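You operate a simulated robot arm through the tools that you are given. There is no shell and no other tool. Be economical: measure what you need, move in short steps, check, and stop when the job is done.

You are at the controls of a simulated robot arm. One attempt, no reset.

TASK
Fetch the teal nozzle from the flat end of the bench and set it on top of the cream oil filter there.

The check looks at the end state, three seconds after you hand in, the way a careful person would. Anything else that was tipped, shoved, dropped, spilled or broken makes it a failure.

THE ROBOT
A 7-joint arm with a two-finger parallel gripper, fixed in place. Base frame: the origin is at the foot of the arm, x ahead of it, y to its left, z up; the work surface is at about z = 0. Units: m, rad, N and s.
With the tool pointing down near the work surface it reaches from about 0.24 to 0.62 m from the base axis. Its first joint turns from -1.152 to 1.152 rad. Payload 2.6 kg.
Tool frame: the origin (TCP) lies between the finger pads and is the grasp point; the fingertips stand 0.03 m ahead of it; z points along the fingers, y is the line along which they close. Largest opening 0.094 m; finger width 0.028, thickness 0.01; the body of the gripper, 0.05 by 0.096 m, starts 0.055 m behind the TCP.
Orientation is that of the tool frame in the base frame, as a unit quaternion [x, y, z, w]. With the fingers straight down and closing along the base's y, the tool's x points along the base's -x, its y along +y and its z along -z.

THE INTERFACE
- The arm moves only by the tool drive_tool. Its argument "commands" is a list of rows, each a list of 7 numbers: the turn, a rotation vector about the tool's x, y, z in degrees, then the shift along the tool's x, y, z in m, then the opening, from 0 (shut) to 1 (fully open). In form: [[ax, ay, az, x, y, z, jaw], ...]. A call has 1 to 8 rows; each row is the pose to reach, as a shift and turn from the pose commanded when the call began, along the tool's axes at that moment. Each row takes 0.2 s and may step no farther than 0.05 m and 0.15 rad from the row before; otherwise, or with a gripper value out of range, the whole call is refused. A pose out of reach is approached as far as the arm can. The call stops where the force on the tool passes 40 N (or 10 N more than at its start, if that is more) or the arm is blocked; 0.2 s more then pass. The fingers move at their own pace (about 0.072 m/s each) and stop on an object; they squeeze with about 28 N. The grip force told is the motor's: it shows also when the fingers shut on nothing. Time passes only in rows, and 0.2 s behind the last, so rows that repeat a pose let the fingers close. It gives the time, the measured TCP pose, the force on the tool (base axes), the opening and the grip force at its end, in the units of the frame above (readings bear some noise), and new pictures: "views" is both (left out), scene, wrist or none.
- Cameras (640 x 400 px; columns grow to the right, rows downward): "scene" is fixed at [0.0227, 0.4141, 0.571]; the picture's right is [-0.87, -0.50, 0.00], its down [-0.29, 0.50, -0.82] and it looks along [0.41, -0.71, -0.58] (base axes); focal length 238 px, centre (320, 200). "wrist" rides on the gripper at [-0.037, 0, -0.058] in the tool frame; the picture's right is [0.00, -1.00, 0.00], its down [0.97, 0.00, -0.24] and it looks along [0.24, 0.00, 0.97] (tool axes); focal length 218 px, centre (320, 200).
- point_at(camera, pixels): for up to 12 pixels [column, row] of the newest picture of that camera ("zoom" is the newest enlarged one), the place [x, y, z] in the base frame of the surface seen there, good to about 0.002 m, but the place of the scene camera against the robot may be out by one fixed shift of up to 0.018 m in any direction. No time passes.
- close_up(camera, box): a new picture of the part [left, top, right, bottom] of that camera's present view, enlarged. No time passes.
- close_job(): hands the job in; it is judged then, once.

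Work in short steps. Measure before you move; look again where a grasp or a placing could have gone wrong, and mend it. You have 60 turns and 120 pictures in all, those below and enlarged ones among them. Open the gripper and draw the arm clear of the work before you hand the job in, unless the task says otherwise; then end with one line.

The tools are called after "Request:" by a JSON object that holds its "method" and its "body". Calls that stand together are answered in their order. drive_tool: Moves the arm, as the interface text tells. Its arguments: {"type":"object","properties":{"commands":{"type":"array"},"views":{"type":"string","enum":["both","scene","wrist","none"]}},"required":["commands"]} The other tools are called the same way: point_at (camera, pixels) gives the place of the surface under pixels of a picture; close_up (camera, box) takes an enlarged picture of a part of a camera's view; close_job () hands the job in.

At the start:

```text
time_s: 0.0
ee_pos: [0.3538, 0.0749, 0.3603]
tool_rot: [-0.001, 1.0, 0.0, 0.0]
contact_force: [0.2, 0.1, 0.6]
gripper_width: 0.0942
grip_force: 0.2
```

scene: 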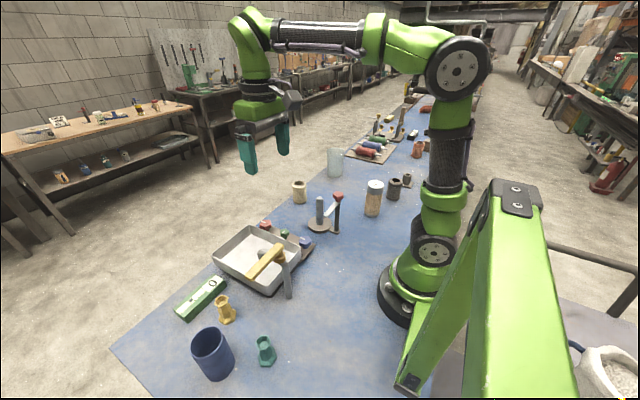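
wrist: 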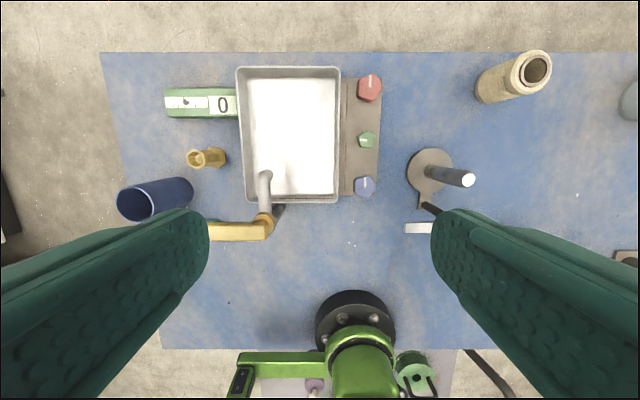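

The scene shows a teal nozzle near (265,350), and cream-coloured candidates near (300,192) and (373,198). I'll enlarge both areas and measure.

Request:
{"method": "close_up", "body": {"camera": "scene", "box": [270, 130, 450, 240]}}

Request:
{"method": "close_up", "body": {"camera": "scene", "box": [160, 220, 340, 400]}}

Request:
{"method": "point_at", "body": {"camera": "scene", "pixels": [[265, 340], [268, 362], [222, 300], [300, 184], [300, 196], [374, 184], [374, 205], [335, 150], [285, 355], [210, 335], [395, 183], [408, 178]]}}

```text
3.56 times, centred on (360, 185) of scene
```

zoom: 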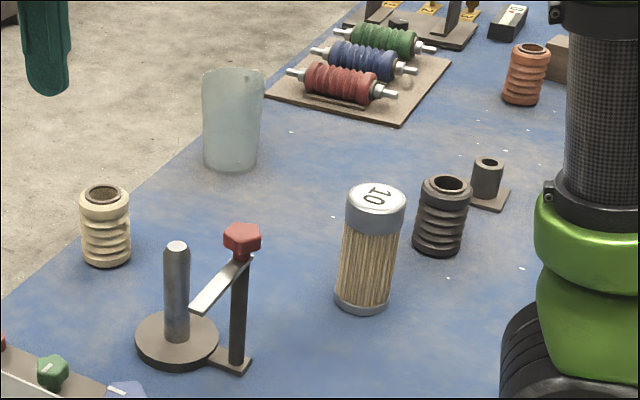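

```text
2.22 times, centred on (250, 310) of scene
```

zoom: 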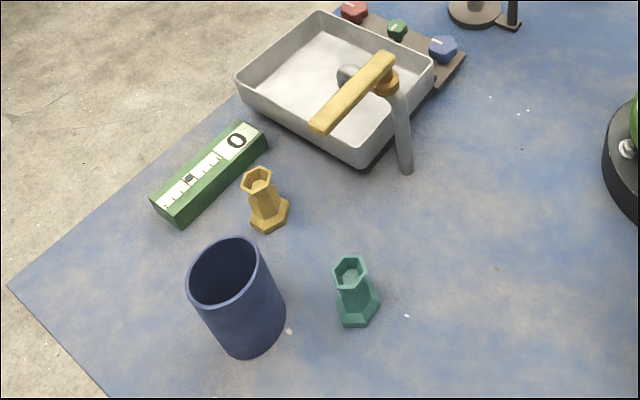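

```text
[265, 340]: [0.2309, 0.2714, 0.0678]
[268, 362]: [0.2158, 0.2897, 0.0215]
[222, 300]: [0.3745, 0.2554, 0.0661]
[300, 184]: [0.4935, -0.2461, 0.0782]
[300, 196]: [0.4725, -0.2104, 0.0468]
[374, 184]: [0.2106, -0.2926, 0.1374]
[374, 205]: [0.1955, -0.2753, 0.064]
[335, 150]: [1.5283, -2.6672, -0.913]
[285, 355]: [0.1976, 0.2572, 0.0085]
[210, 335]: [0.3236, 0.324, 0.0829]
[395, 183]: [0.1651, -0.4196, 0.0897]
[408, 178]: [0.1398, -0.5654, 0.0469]
```

The pleated canister marked "10" near (374,198) is the oil filter; the cream ribbed piece is a bellows. The nozzle is near (0.22, 0.28). I'll move over it at height to measure with the wrist camera.

Request:
{"method": "drive_tool", "body": {"commands": [[0, 0, 0, 0.02, 0.04, 0.0, 1], [0, 0, 0, 0.04, 0.08, 0.0, 1], [0, 0, 0, 0.06, 0.12, 0.01, 1], [0, 0, 0, 0.08, 0.155, 0.025, 1], [0, 0, 0, 0.1, 0.19, 0.04, 1], [0, 0, 0, 0.1, 0.19, 0.04, 1]]}}

```text
time_s: 1.4
ee_pos: [0.2535, 0.266, 0.32]
tool_rot: [0.001, 1.0, -0.001, 0.001]
contact_force: [-0.5, -0.8, 0.5]
gripper_width: 0.0941
grip_force: 0.0
```

scene: 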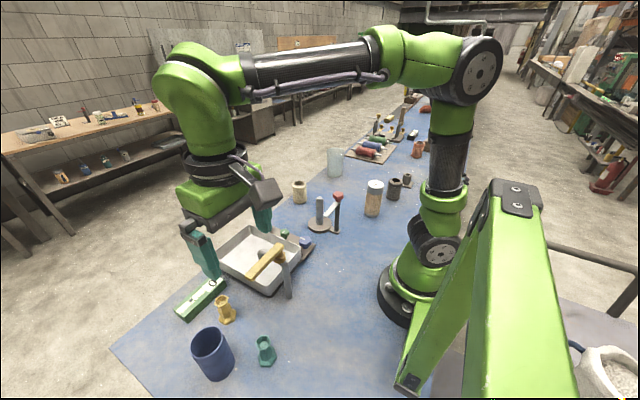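
wrist: 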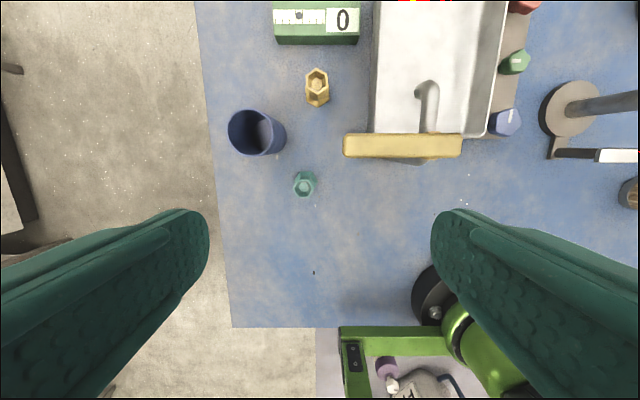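

The wrist view shows the nozzle at (304,184). I'll enlarge it and measure its points.

Request:
{"method": "close_up", "body": {"camera": "wrist", "box": [264, 159, 344, 209]}}

Request:
{"method": "point_at", "body": {"camera": "wrist", "pixels": [[304, 187], [296, 180], [313, 180], [304, 173], [304, 195], [294, 186], [286, 150], [264, 155], [340, 190], [304, 215], [404, 142], [318, 90]]}}

```text
8.00 times, centred on (304, 184) of wrist
```

zoom: 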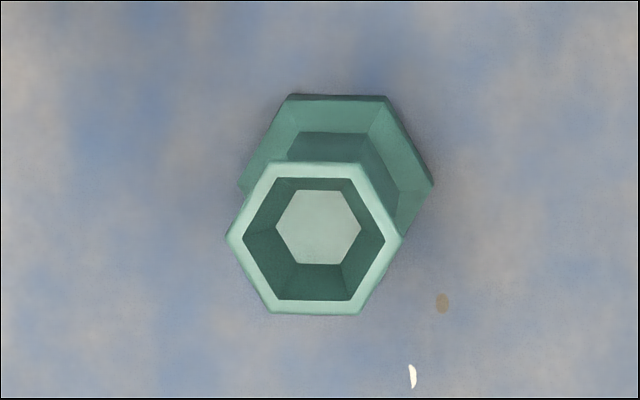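

```text
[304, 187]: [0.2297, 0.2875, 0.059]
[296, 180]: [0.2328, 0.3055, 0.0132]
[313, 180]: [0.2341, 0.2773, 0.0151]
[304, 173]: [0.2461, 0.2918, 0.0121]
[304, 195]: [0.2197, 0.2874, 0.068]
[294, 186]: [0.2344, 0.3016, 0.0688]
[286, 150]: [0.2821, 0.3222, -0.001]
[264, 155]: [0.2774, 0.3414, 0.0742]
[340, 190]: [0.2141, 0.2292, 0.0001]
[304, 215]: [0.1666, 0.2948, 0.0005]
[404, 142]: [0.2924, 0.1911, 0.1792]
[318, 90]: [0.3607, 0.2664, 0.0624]
```

The rim centre works out at about (0.2305, 0.290, 0.069), with the hexagon's flats facing ±x. The lever end near (0.285, 0.244, 0.18) and the cup are close. I'll turn the tool about +90° so it closes along x, well above everything.

Request:
{"method": "drive_tool", "body": {"commands": [[0, 0, -8, 0.003, 0.003, 0, 1], [0, 0, -16, 0.006, 0.006, 0, 1], [0, 0, -24, 0.009, 0.009, 0, 1], [0, 0, -32, 0.012, 0.012, 0, 1], [0, 0, -40, 0.015, 0.015, 0, 1], [0, 0, -48, 0.018, 0.018, 0, 1], [0, 0, -54, 0.021, 0.021, 0, 1], [0, 0, -60, 0.023, 0.024, 0, 1]], "views": "none"}}

Request:
{"method": "drive_tool", "body": {"commands": [[0, 0, -8, 0, 0, 0, 0.7], [0, 0, -16, 0, 0, 0, 0.7], [0, 0, -24, 0, 0, 0.02, 0.7], [0, 0, -30, 0, 0, 0.05, 0.7], [0, 0, -30, 0, 0, 0.08, 0.7], [0, 0, -30, 0, 0, 0.08, 0.7]]}}

```text
time_s: 3.2
ee_pos: [0.2306, 0.289, 0.3202]
tool_rot: [-0.501, 0.866, 0.0, 0.0]
contact_force: [1.1, 0.1, 0.2]
gripper_width: 0.0941
grip_force: 0.0
```

```text
time_s: 4.6
ee_pos: [0.2295, 0.2891, 0.2401]
tool_rot: [-0.707, 0.707, 0.0, 0.0]
contact_force: [0.1, -0.3, -0.3]
gripper_width: 0.0658
grip_force: 0.0
```

scene: 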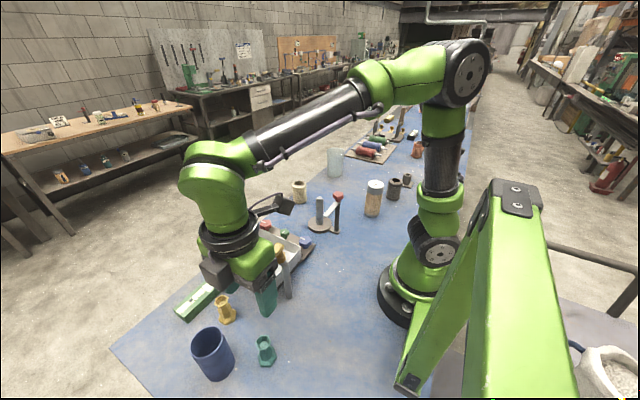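
wrist: 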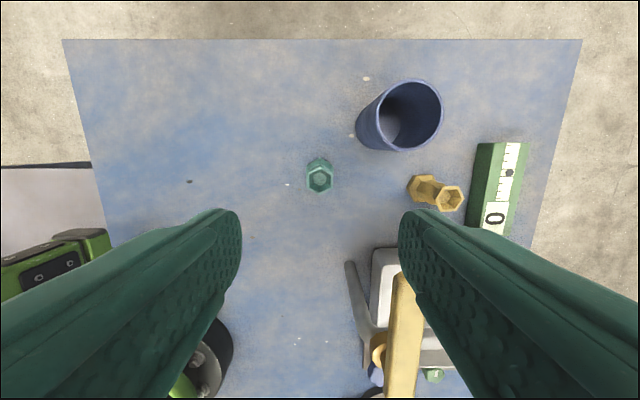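

I'm checking the wrist flange's height and the lever's place against each other before going down, and refining the rim.

Request:
{"method": "close_up", "body": {"camera": "scene", "box": [170, 180, 320, 330]}}

Request:
{"method": "point_at", "body": {"camera": "scene", "pixels": [[228, 252], [228, 238], [250, 275], [215, 272], [258, 236], [267, 300], [230, 265], [278, 248]]}}

Request:
{"method": "point_at", "body": {"camera": "wrist", "pixels": [[307, 177], [333, 177], [319, 193], [319, 168], [320, 180], [394, 280], [404, 277], [418, 285], [364, 145], [385, 150], [320, 161]]}}

```text
2.67 times, centred on (245, 255) of scene
```

zoom: 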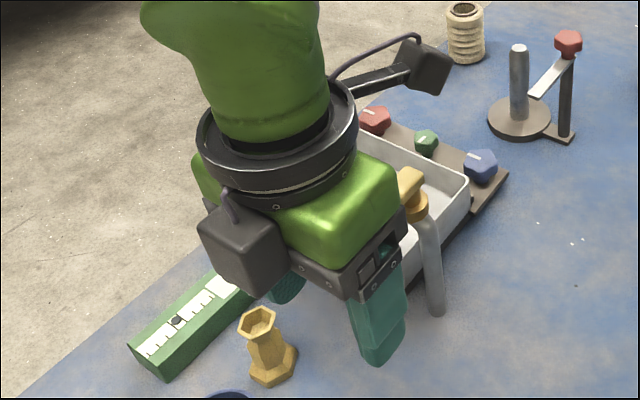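

```text
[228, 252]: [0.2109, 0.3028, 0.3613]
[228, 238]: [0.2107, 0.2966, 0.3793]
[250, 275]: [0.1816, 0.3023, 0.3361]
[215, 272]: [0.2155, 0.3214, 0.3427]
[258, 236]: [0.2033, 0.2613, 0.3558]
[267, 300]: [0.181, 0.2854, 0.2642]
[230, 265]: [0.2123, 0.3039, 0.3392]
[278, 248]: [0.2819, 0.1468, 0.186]
```

```text
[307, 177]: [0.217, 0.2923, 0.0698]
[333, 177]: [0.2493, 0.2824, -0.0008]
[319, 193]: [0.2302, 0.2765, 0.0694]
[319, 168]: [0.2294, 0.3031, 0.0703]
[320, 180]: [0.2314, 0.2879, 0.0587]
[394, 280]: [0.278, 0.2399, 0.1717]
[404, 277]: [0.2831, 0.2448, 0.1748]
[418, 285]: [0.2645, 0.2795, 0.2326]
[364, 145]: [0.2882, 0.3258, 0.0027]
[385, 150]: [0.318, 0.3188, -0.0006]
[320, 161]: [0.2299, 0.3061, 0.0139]
```

A black box on a bracket also sticks out from the wrist near (278,203). I'll measure it, and the flange ring's edges.

Request:
{"method": "point_at", "body": {"camera": "scene", "pixels": [[275, 201], [287, 206], [281, 213], [265, 210], [246, 238], [247, 233], [248, 243], [302, 226], [302, 236], [301, 220], [206, 245], [303, 222]]}}

Request:
{"method": "close_up", "body": {"camera": "scene", "box": [225, 185, 325, 265]}}

```text
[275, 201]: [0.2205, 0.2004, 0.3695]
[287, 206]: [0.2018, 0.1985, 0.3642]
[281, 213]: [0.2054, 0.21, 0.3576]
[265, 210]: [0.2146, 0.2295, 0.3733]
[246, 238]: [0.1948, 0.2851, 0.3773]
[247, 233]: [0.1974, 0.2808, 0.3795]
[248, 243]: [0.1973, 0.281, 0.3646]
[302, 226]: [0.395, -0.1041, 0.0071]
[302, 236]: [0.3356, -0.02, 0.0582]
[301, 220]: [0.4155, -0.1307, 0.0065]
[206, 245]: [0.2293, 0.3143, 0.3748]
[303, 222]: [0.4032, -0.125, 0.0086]
```

```text
5.00 times, centred on (275, 225) of scene
```

zoom: 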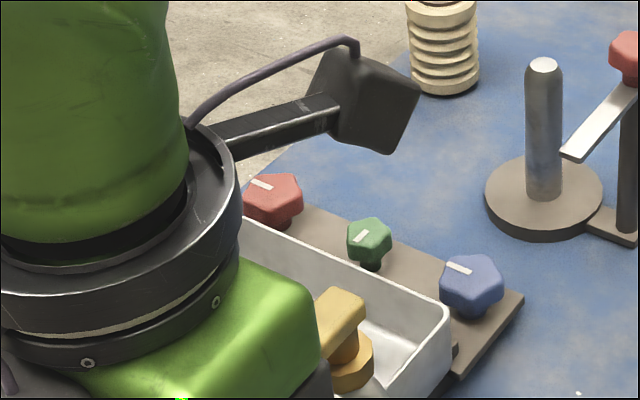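

The bracket box trails at about (0.20–0.25, 0.20) and 0.11 m above the TCP; the lever is at x ≥ 0.273, so there is a gap. I go down partway and look.

Request:
{"method": "drive_tool", "body": {"commands": [[0, 0, 0, -0.001, -0.001, 0.03, 0.7], [0, 0, 0, -0.001, -0.001, 0.06, 0.7], [0, 0, 0, -0.001, -0.001, 0.09, 0.7], [0, 0, 0, -0.001, -0.001, 0.12, 0.7], [0, 0, 0, -0.001, -0.001, 0.12, 0.7]]}}

Request:
{"method": "close_up", "body": {"camera": "scene", "box": [180, 220, 340, 380]}}

```text
time_s: 5.8
ee_pos: [0.2325, 0.2892, 0.1194]
tool_rot: [0.707, -0.707, 0.0, 0.0]
contact_force: [0.1, -0.4, -0.1]
gripper_width: 0.0659
grip_force: 0.1
```

scene: 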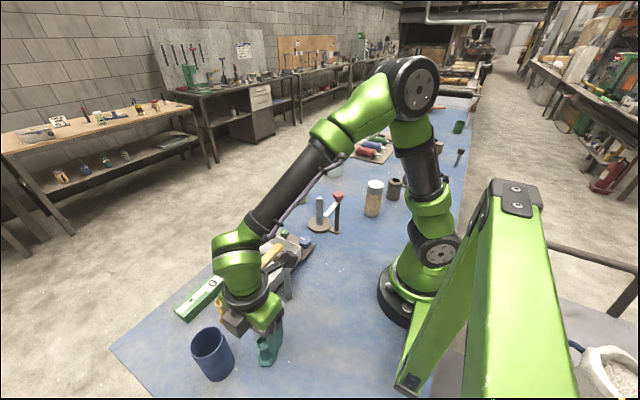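
wrist: 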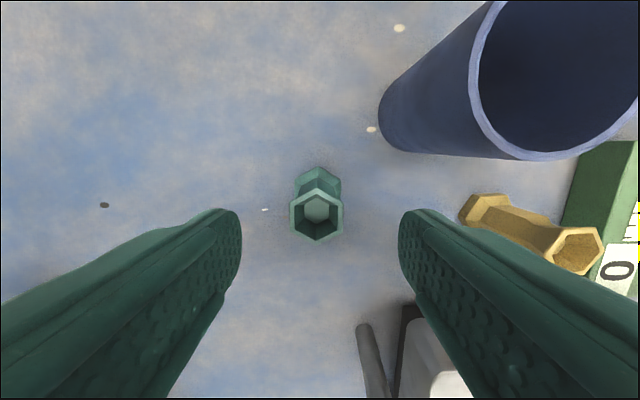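

```text
2.50 times, centred on (260, 300) of scene
```

zoom: 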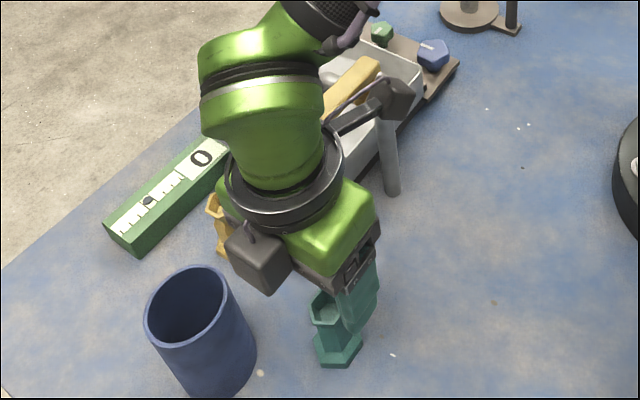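

The nozzle sits centred between the fingers at about (316,213). I'll check the bracket box against the lever, (281–284, 255–258) and thereabouts.

Request:
{"method": "point_at", "body": {"camera": "zoom", "pixels": [[398, 95], [405, 90], [385, 95], [390, 82], [402, 110], [365, 68], [345, 85], [330, 105], [355, 117], [260, 285]]}}

Request:
{"method": "close_up", "body": {"camera": "scene", "box": [240, 225, 310, 275]}}

```text
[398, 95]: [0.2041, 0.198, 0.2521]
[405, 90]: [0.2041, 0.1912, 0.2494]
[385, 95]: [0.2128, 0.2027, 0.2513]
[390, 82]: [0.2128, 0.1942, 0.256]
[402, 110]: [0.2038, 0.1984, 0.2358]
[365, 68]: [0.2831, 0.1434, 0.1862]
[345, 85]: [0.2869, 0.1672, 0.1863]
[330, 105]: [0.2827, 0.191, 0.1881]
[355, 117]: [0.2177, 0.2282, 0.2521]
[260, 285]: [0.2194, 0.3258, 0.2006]
```

```text
8.00 times, centred on (275, 250) of scene
```

zoom: 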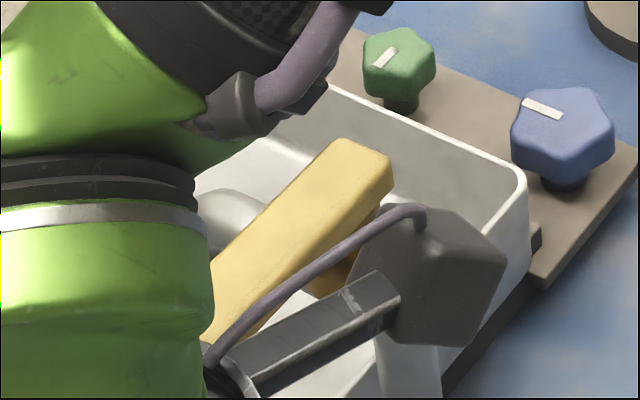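

The box's far side stays about 1.5 cm from the lever in x and everything else clears. I lower to TCP z ≈ 0.052 in small steps.

Request:
{"method": "drive_tool", "body": {"commands": [[0, 0, 0, -0.001, 0.001, 0.02, 0.7], [0, 0, 0, -0.001, 0.001, 0.04, 0.7], [0, 0, 0, -0.001, 0.001, 0.055, 0.7], [0, 0, 0, -0.001, 0.001, 0.067, 0.7], [0, 0, 0, -0.001, 0.001, 0.067, 0.7]]}}

```text
time_s: 7.0
ee_pos: [0.2304, 0.2907, 0.0529]
tool_rot: [0.707, -0.707, 0.0, 0.0]
contact_force: [0.0, -0.4, 0.7]
gripper_width: 0.0661
grip_force: 0.0
```

scene: 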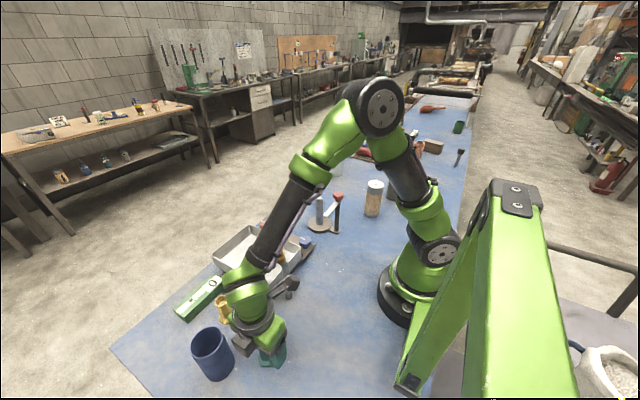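
wrist: 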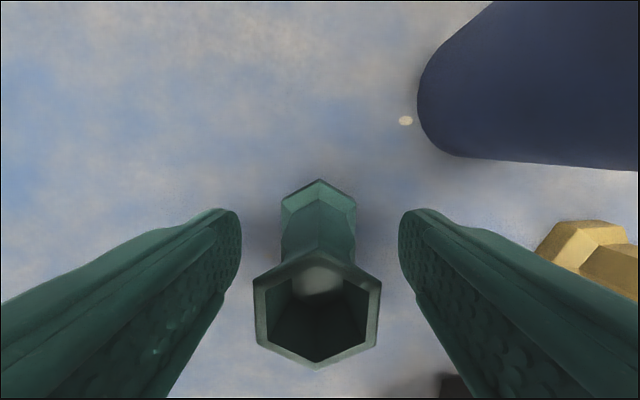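

No contact; the nozzle is centred between the pads with its flats facing them. I close the fingers in place.

Request:
{"method": "drive_tool", "body": {"commands": [[0, 0, 0, 0, 0, 0, 0.4], [0, 0, 0, 0, 0, 0, 0.1], [0, 0, 0, 0, 0, 0, 0.1], [0, 0, 0, 0, 0, 0, 0.1], [0, 0, 0, 0, 0, 0, 0.1]], "views": "wrist"}}

```text
time_s: 8.2
ee_pos: [0.2309, 0.2895, 0.0532]
tool_rot: [0.707, -0.707, 0.0, 0.0]
contact_force: [-0.2, 0.3, 0.4]
gripper_width: 0.0327
grip_force: 28.3
```

wrist: 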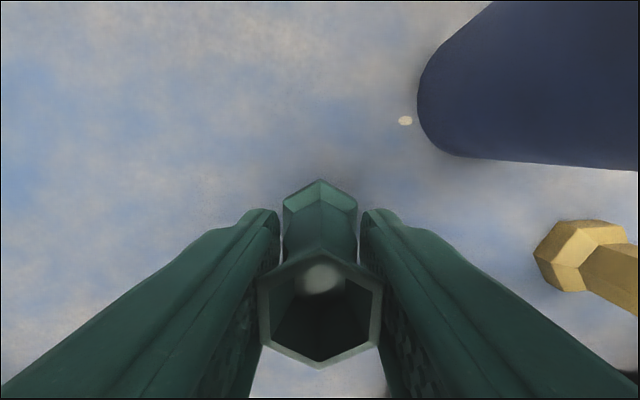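

Gripped at 0.0327 m with 28 N. I lift slowly, straight up, and look.

Request:
{"method": "drive_tool", "body": {"commands": [[0, 0, 0, 0, 0, -0.01, 0.1], [0, 0, 0, 0, 0, -0.03, 0.1], [0, 0, 0, 0, 0, -0.06, 0.1], [0, 0, 0, 0, 0, -0.1, 0.1], [0, 0, 0, 0, 0, -0.14, 0.1], [0, 0, 0, 0, 0, -0.18, 0.1], [0, 0, 0, 0, 0, -0.22, 0.1], [0, 0, 0, 0, 0, -0.26, 0.1]]}}

```text
time_s: 10.0
ee_pos: [0.2304, 0.2882, 0.3135]
tool_rot: [-0.707, 0.707, 0.0, 0.0]
contact_force: [0.8, -0.2, -0.1]
gripper_width: 0.0328
grip_force: 28.4
```

scene: 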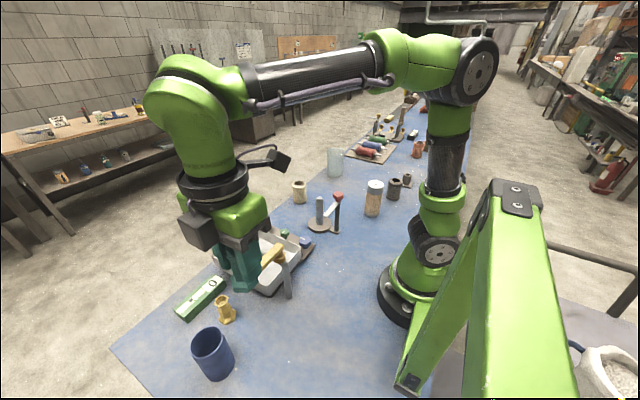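
wrist: 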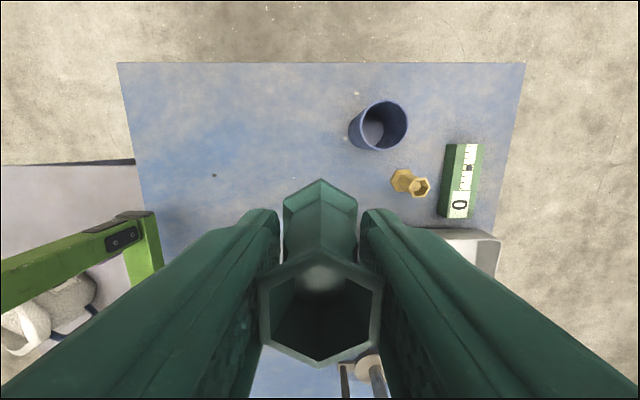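

The nozzle is held firmly and upright. I'll carry it high along an arc toward the filter, turning the tool back gradually.

Request:
{"method": "drive_tool", "body": {"commands": [[0, 0, 5.6, 0.0283, -0.032, 0, 0.1], [0, 0, 11.2, 0.0602, -0.0603, 0, 0.1], [0, 0, 16.8, 0.0951, -0.0846, 0, 0.1], [0, 0, 22.4, 0.1326, -0.1048, 0, 0.1], [0, 0, 28, 0.1722, -0.1206, 0, 0.1], [0, 0, 33.6, 0.2133, -0.1317, 0, 0.1], [0, 0, 39.2, 0.2555, -0.138, 0, 0.1], [0, 0, 45, 0.298, -0.1394, 0, 0.1]]}}

```text
time_s: 11.8
ee_pos: [0.3714, -0.0081, 0.3123]
tool_rot: [-0.383, 0.924, 0.001, 0.0]
contact_force: [-0.5, 0.0, 0.0]
gripper_width: 0.0327
grip_force: 28.0
```

scene: 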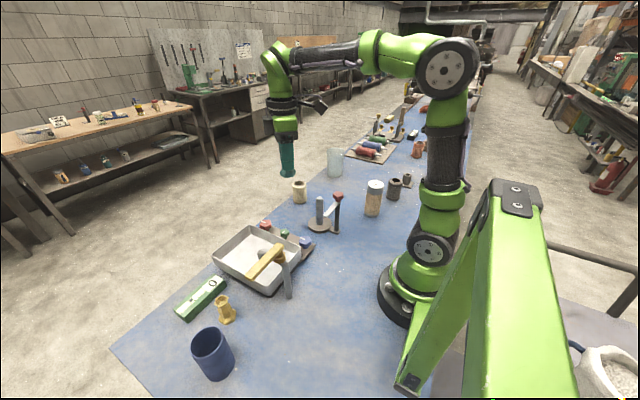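
wrist: 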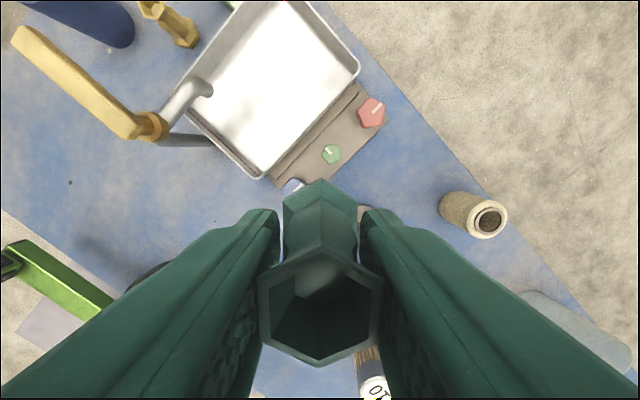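

The nozzle is still held. The filter shows near (370,375) in the wrist view, mostly hidden. I continue the arc, drawing inward so it will appear ahead of the fingers.

Request:
{"method": "drive_tool", "body": {"commands": [[0, 0, 7.5, 0.0255, -0.0145, 0, 0.1], [0, 0, 15, 0.0507, -0.0272, 0, 0.1], [0, 0, 22.5, 0.0765, -0.0379, 0, 0.1], [0, 0, 30, 0.1027, -0.0463, 0, 0.1], [0, 0, 37.5, 0.1291, -0.0526, 0, 0.1], [0, 0, 45, 0.1556, -0.0566, 0, 0.1], [0, 0, 52.5, 0.1818, -0.0585, 0, 0.1], [0, 0, 60, 0.2079, -0.0584, 0, 0.1]]}}

```text
time_s: 13.6
ee_pos: [0.265, -0.1964, 0.3123]
tool_rot: [0.131, 0.991, 0.0, 0.0]
contact_force: [-0.7, -0.4, -0.2]
gripper_width: 0.0324
grip_force: 28.1
```

scene: 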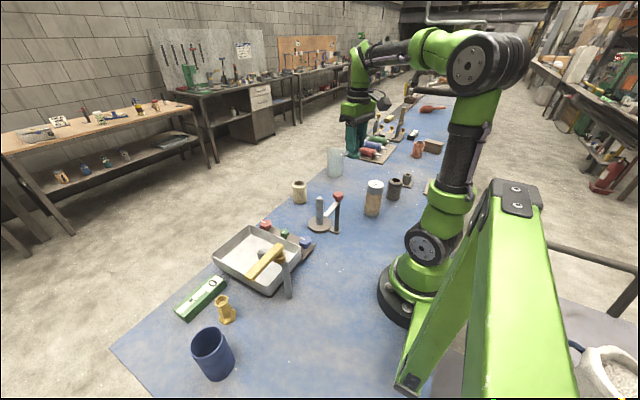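
wrist: 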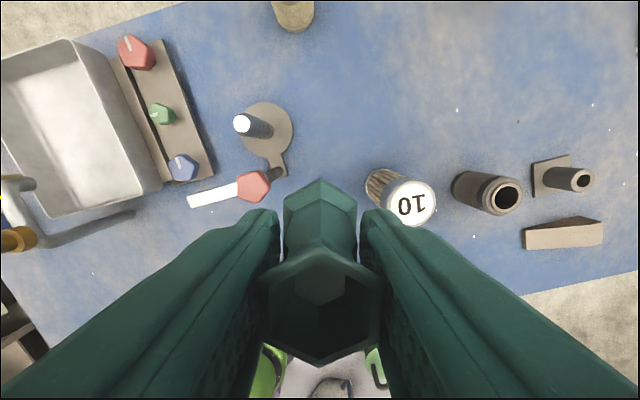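

The filter's "10" cap now shows at about (411,204). I'll measure it.

Request:
{"method": "close_up", "body": {"camera": "wrist", "box": [355, 155, 455, 235]}}

Request:
{"method": "point_at", "body": {"camera": "wrist", "pixels": [[413, 190], [411, 218], [396, 204], [430, 204], [411, 204], [508, 196], [265, 186], [425, 190], [400, 216]]}}

```text
5.00 times, centred on (405, 195) of wrist
```

zoom: 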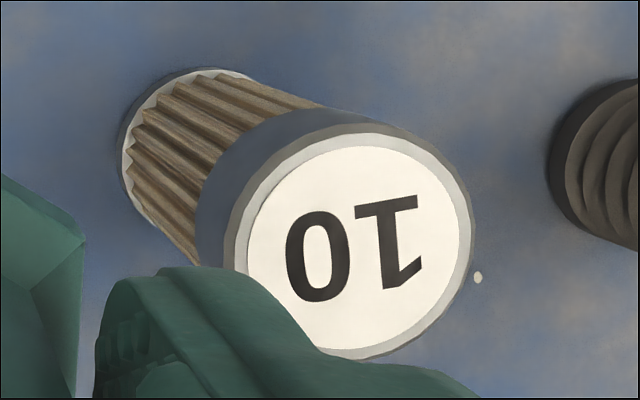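

```text
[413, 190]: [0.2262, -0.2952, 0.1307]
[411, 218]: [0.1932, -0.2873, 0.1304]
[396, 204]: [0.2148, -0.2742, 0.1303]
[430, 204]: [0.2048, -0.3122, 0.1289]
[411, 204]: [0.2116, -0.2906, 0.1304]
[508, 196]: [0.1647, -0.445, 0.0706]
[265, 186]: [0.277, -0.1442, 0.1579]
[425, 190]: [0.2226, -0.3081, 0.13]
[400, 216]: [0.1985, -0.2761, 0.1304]
```

The cap's centre is (0.2112, -0.2905) with its top at z 0.130. The nozzle's foot is 0.053 m under the TCP, so it should land at TCP z ≈ 0.183. I move above the cap and lower partway.

Request:
{"method": "drive_tool", "body": {"commands": [[0, 0, 0, 0.007, -0.027, 0, 0.1], [0, 0, 0, 0.014, -0.054, 0, 0.1], [0, 0, 0, 0.021, -0.081, 0, 0.1], [0, 0, 0, 0.0276, -0.1048, 0, 0.1], [0, 0, 0, 0.0276, -0.1048, 0.03, 0.1], [0, 0, 0, 0.0276, -0.1048, 0.06, 0.1], [0, 0, 0, 0.0276, -0.1048, 0.09, 0.1], [0, 0, 0, 0.0276, -0.1048, 0.1, 0.1]]}}

Request:
{"method": "close_up", "body": {"camera": "scene", "box": [320, 140, 420, 220]}}

```text
time_s: 15.4
ee_pos: [0.2103, -0.2892, 0.2134]
tool_rot: [0.131, 0.991, 0.001, 0.0]
contact_force: [-0.2, -0.6, -0.8]
gripper_width: 0.0327
grip_force: 28.0
```

scene: 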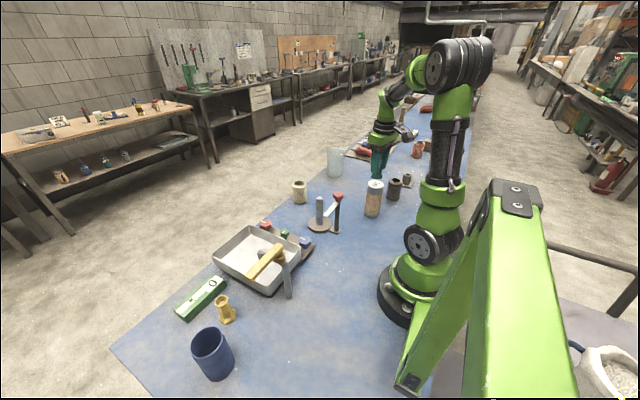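
wrist: 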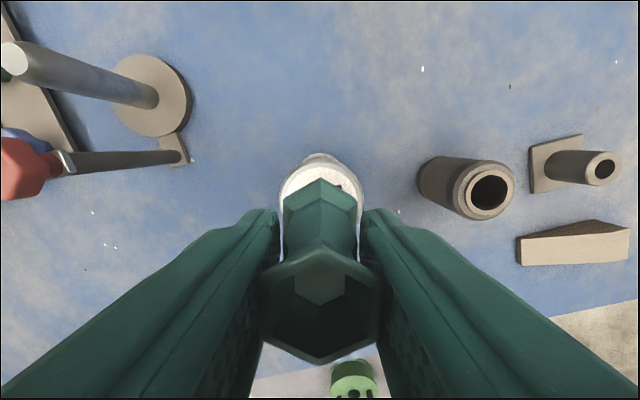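

```text
5.00 times, centred on (370, 180) of scene
```

zoom: 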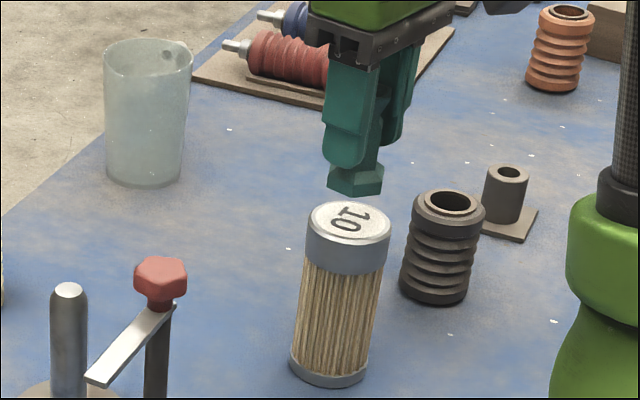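

The nozzle hangs upright and centred above the cap, about 3 cm up. I lower it in shrinking steps to just above touching.

Request:
{"method": "drive_tool", "body": {"commands": [[0, 0, 0, 0, 0, 0.012, 0.1], [0, 0, 0, 0, 0, 0.021, 0.1], [0, 0, 0, 0, 0, 0.026, 0.1], [0, 0, 0, 0, 0, 0.028, 0.1], [0, 0, 0, 0, 0, 0.028, 0.1]], "views": "wrist"}}

Request:
{"method": "close_up", "body": {"camera": "scene", "box": [345, 155, 405, 205]}}

```text
time_s: 16.6
ee_pos: [0.2105, -0.2888, 0.1847]
tool_rot: [0.13, 0.992, 0.0, -0.001]
contact_force: [0.8, 0.1, 0.0]
gripper_width: 0.0327
grip_force: 28.3
```

wrist: 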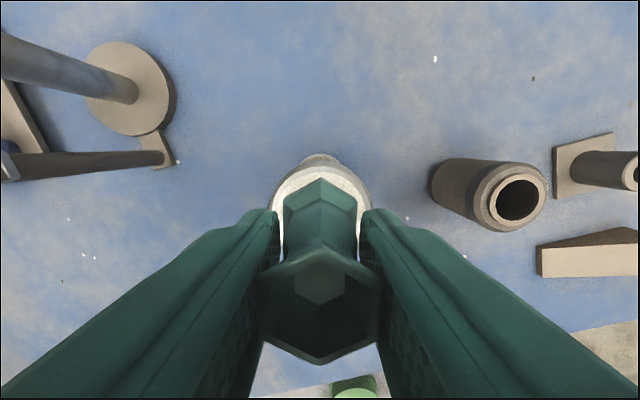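

```text
8.00 times, centred on (375, 180) of scene
```

zoom: 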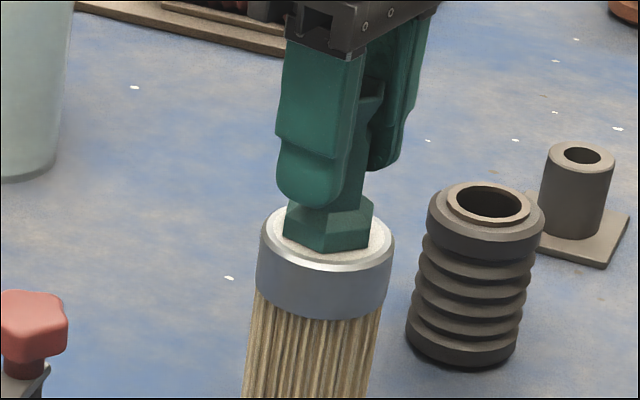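

The foot is centred on the cap with a hair's gap. I lower in 1 mm steps to feel the contact.

Request:
{"method": "drive_tool", "body": {"commands": [[0, 0, 0, 0, 0, 0.001, 0.1], [0, 0, 0, 0, 0, 0.0015, 0.1], [0, 0, 0, 0, 0, 0.002, 0.1], [0, 0, 0, 0, 0, 0.002, 0.1]], "views": "none"}}

```text
time_s: 17.6
ee_pos: [0.211, -0.2912, 0.1833]
tool_rot: [0.13, 0.991, 0.0, 0.001]
contact_force: [-1.0, 2.0, 10.4]
gripper_width: 0.0326
grip_force: 27.9
```

Contact: 10 N upward. I ease up by half a millimetre and open the fingers gently.

Request:
{"method": "drive_tool", "body": {"commands": [[0, 0, 0, 0, 0, -0.0005, 0.1], [0, 0, 0, 0, 0, -0.0005, 0.38], [0, 0, 0, 0, 0, -0.0005, 0.45], [0, 0, 0, 0, 0, -0.0005, 0.6], [0, 0, 0, 0, 0, -0.0005, 0.6]], "views": "wrist"}}

Request:
{"method": "close_up", "body": {"camera": "scene", "box": [345, 155, 405, 205]}}

```text
time_s: 18.8
ee_pos: [0.2104, -0.2895, 0.1835]
tool_rot: [0.13, 0.992, 0.0, 0.0]
contact_force: [0.1, -0.1, 0.1]
gripper_width: 0.0565
grip_force: 0.1
```

wrist: 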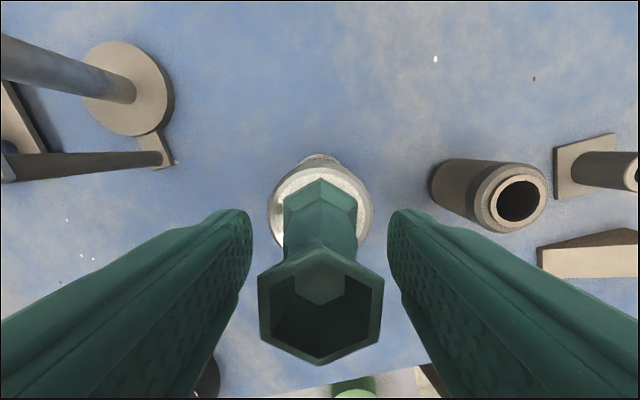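

```text
8.00 times, centred on (375, 180) of scene
```

zoom: 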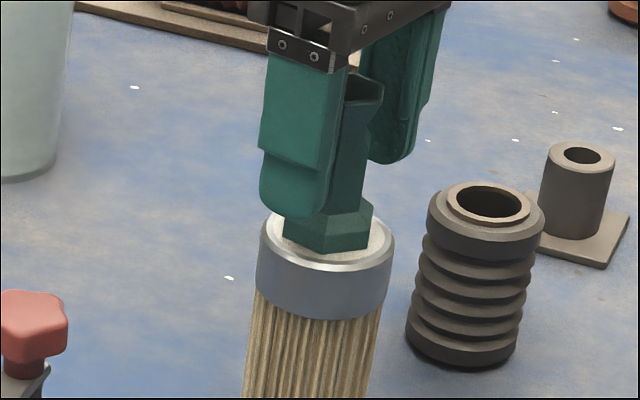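

The nozzle stands freely on the cap and the fingers are clear of it on both sides. I rise straight up.

Request:
{"method": "drive_tool", "body": {"commands": [[0, 0, 0, 0, 0, -0.01, 0.65], [0, 0, 0, 0, 0, -0.03, 0.65], [0, 0, 0, 0, 0, -0.06, 0.65], [0, 0, 0, 0, 0, -0.1, 0.65], [0, 0, 0, 0, 0, -0.13, 0.65], [0, 0, 0, 0, 0.03, -0.15, 0.65], [0, 0, 0, 0, 0.07, -0.15, 0.65], [0, 0, 0, 0, 0.11, -0.15, 0.65]]}}

Request:
{"method": "close_up", "body": {"camera": "scene", "box": [325, 140, 425, 220]}}

```text
time_s: 20.6
ee_pos: [0.2388, -0.183, 0.3334]
tool_rot: [0.132, 0.991, 0.0, 0.0]
contact_force: [0.8, 0.8, -1.0]
gripper_width: 0.0612
grip_force: 0.0
```

scene: 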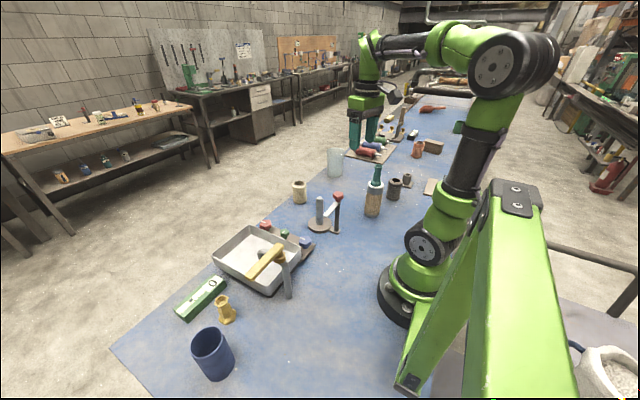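
wrist: 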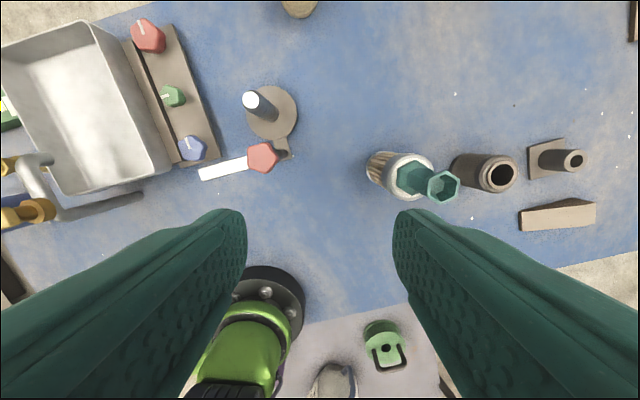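

```text
5.00 times, centred on (375, 180) of scene
```

zoom: 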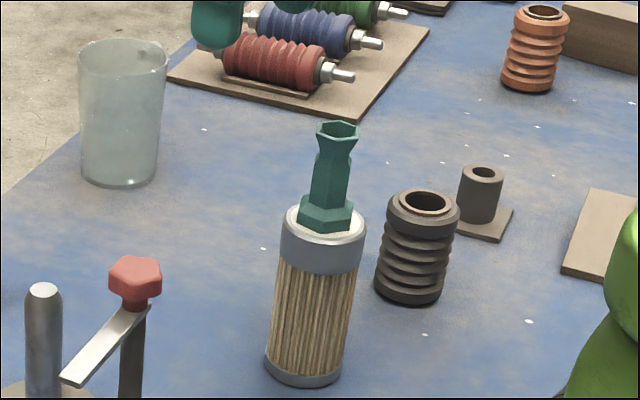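

The nozzle stands upright and centred on the filter, everything else is where it was, and the arm is clear with its gripper open. I hand in.

Request:
{"method": "close_job", "body": {}}

```text
The job is handed in.
```

The teal nozzle is standing upright and centred on top of the cream oil filter (the pleated one marked "10"), nothing else was disturbed in the last pictures, and the job is handed in.
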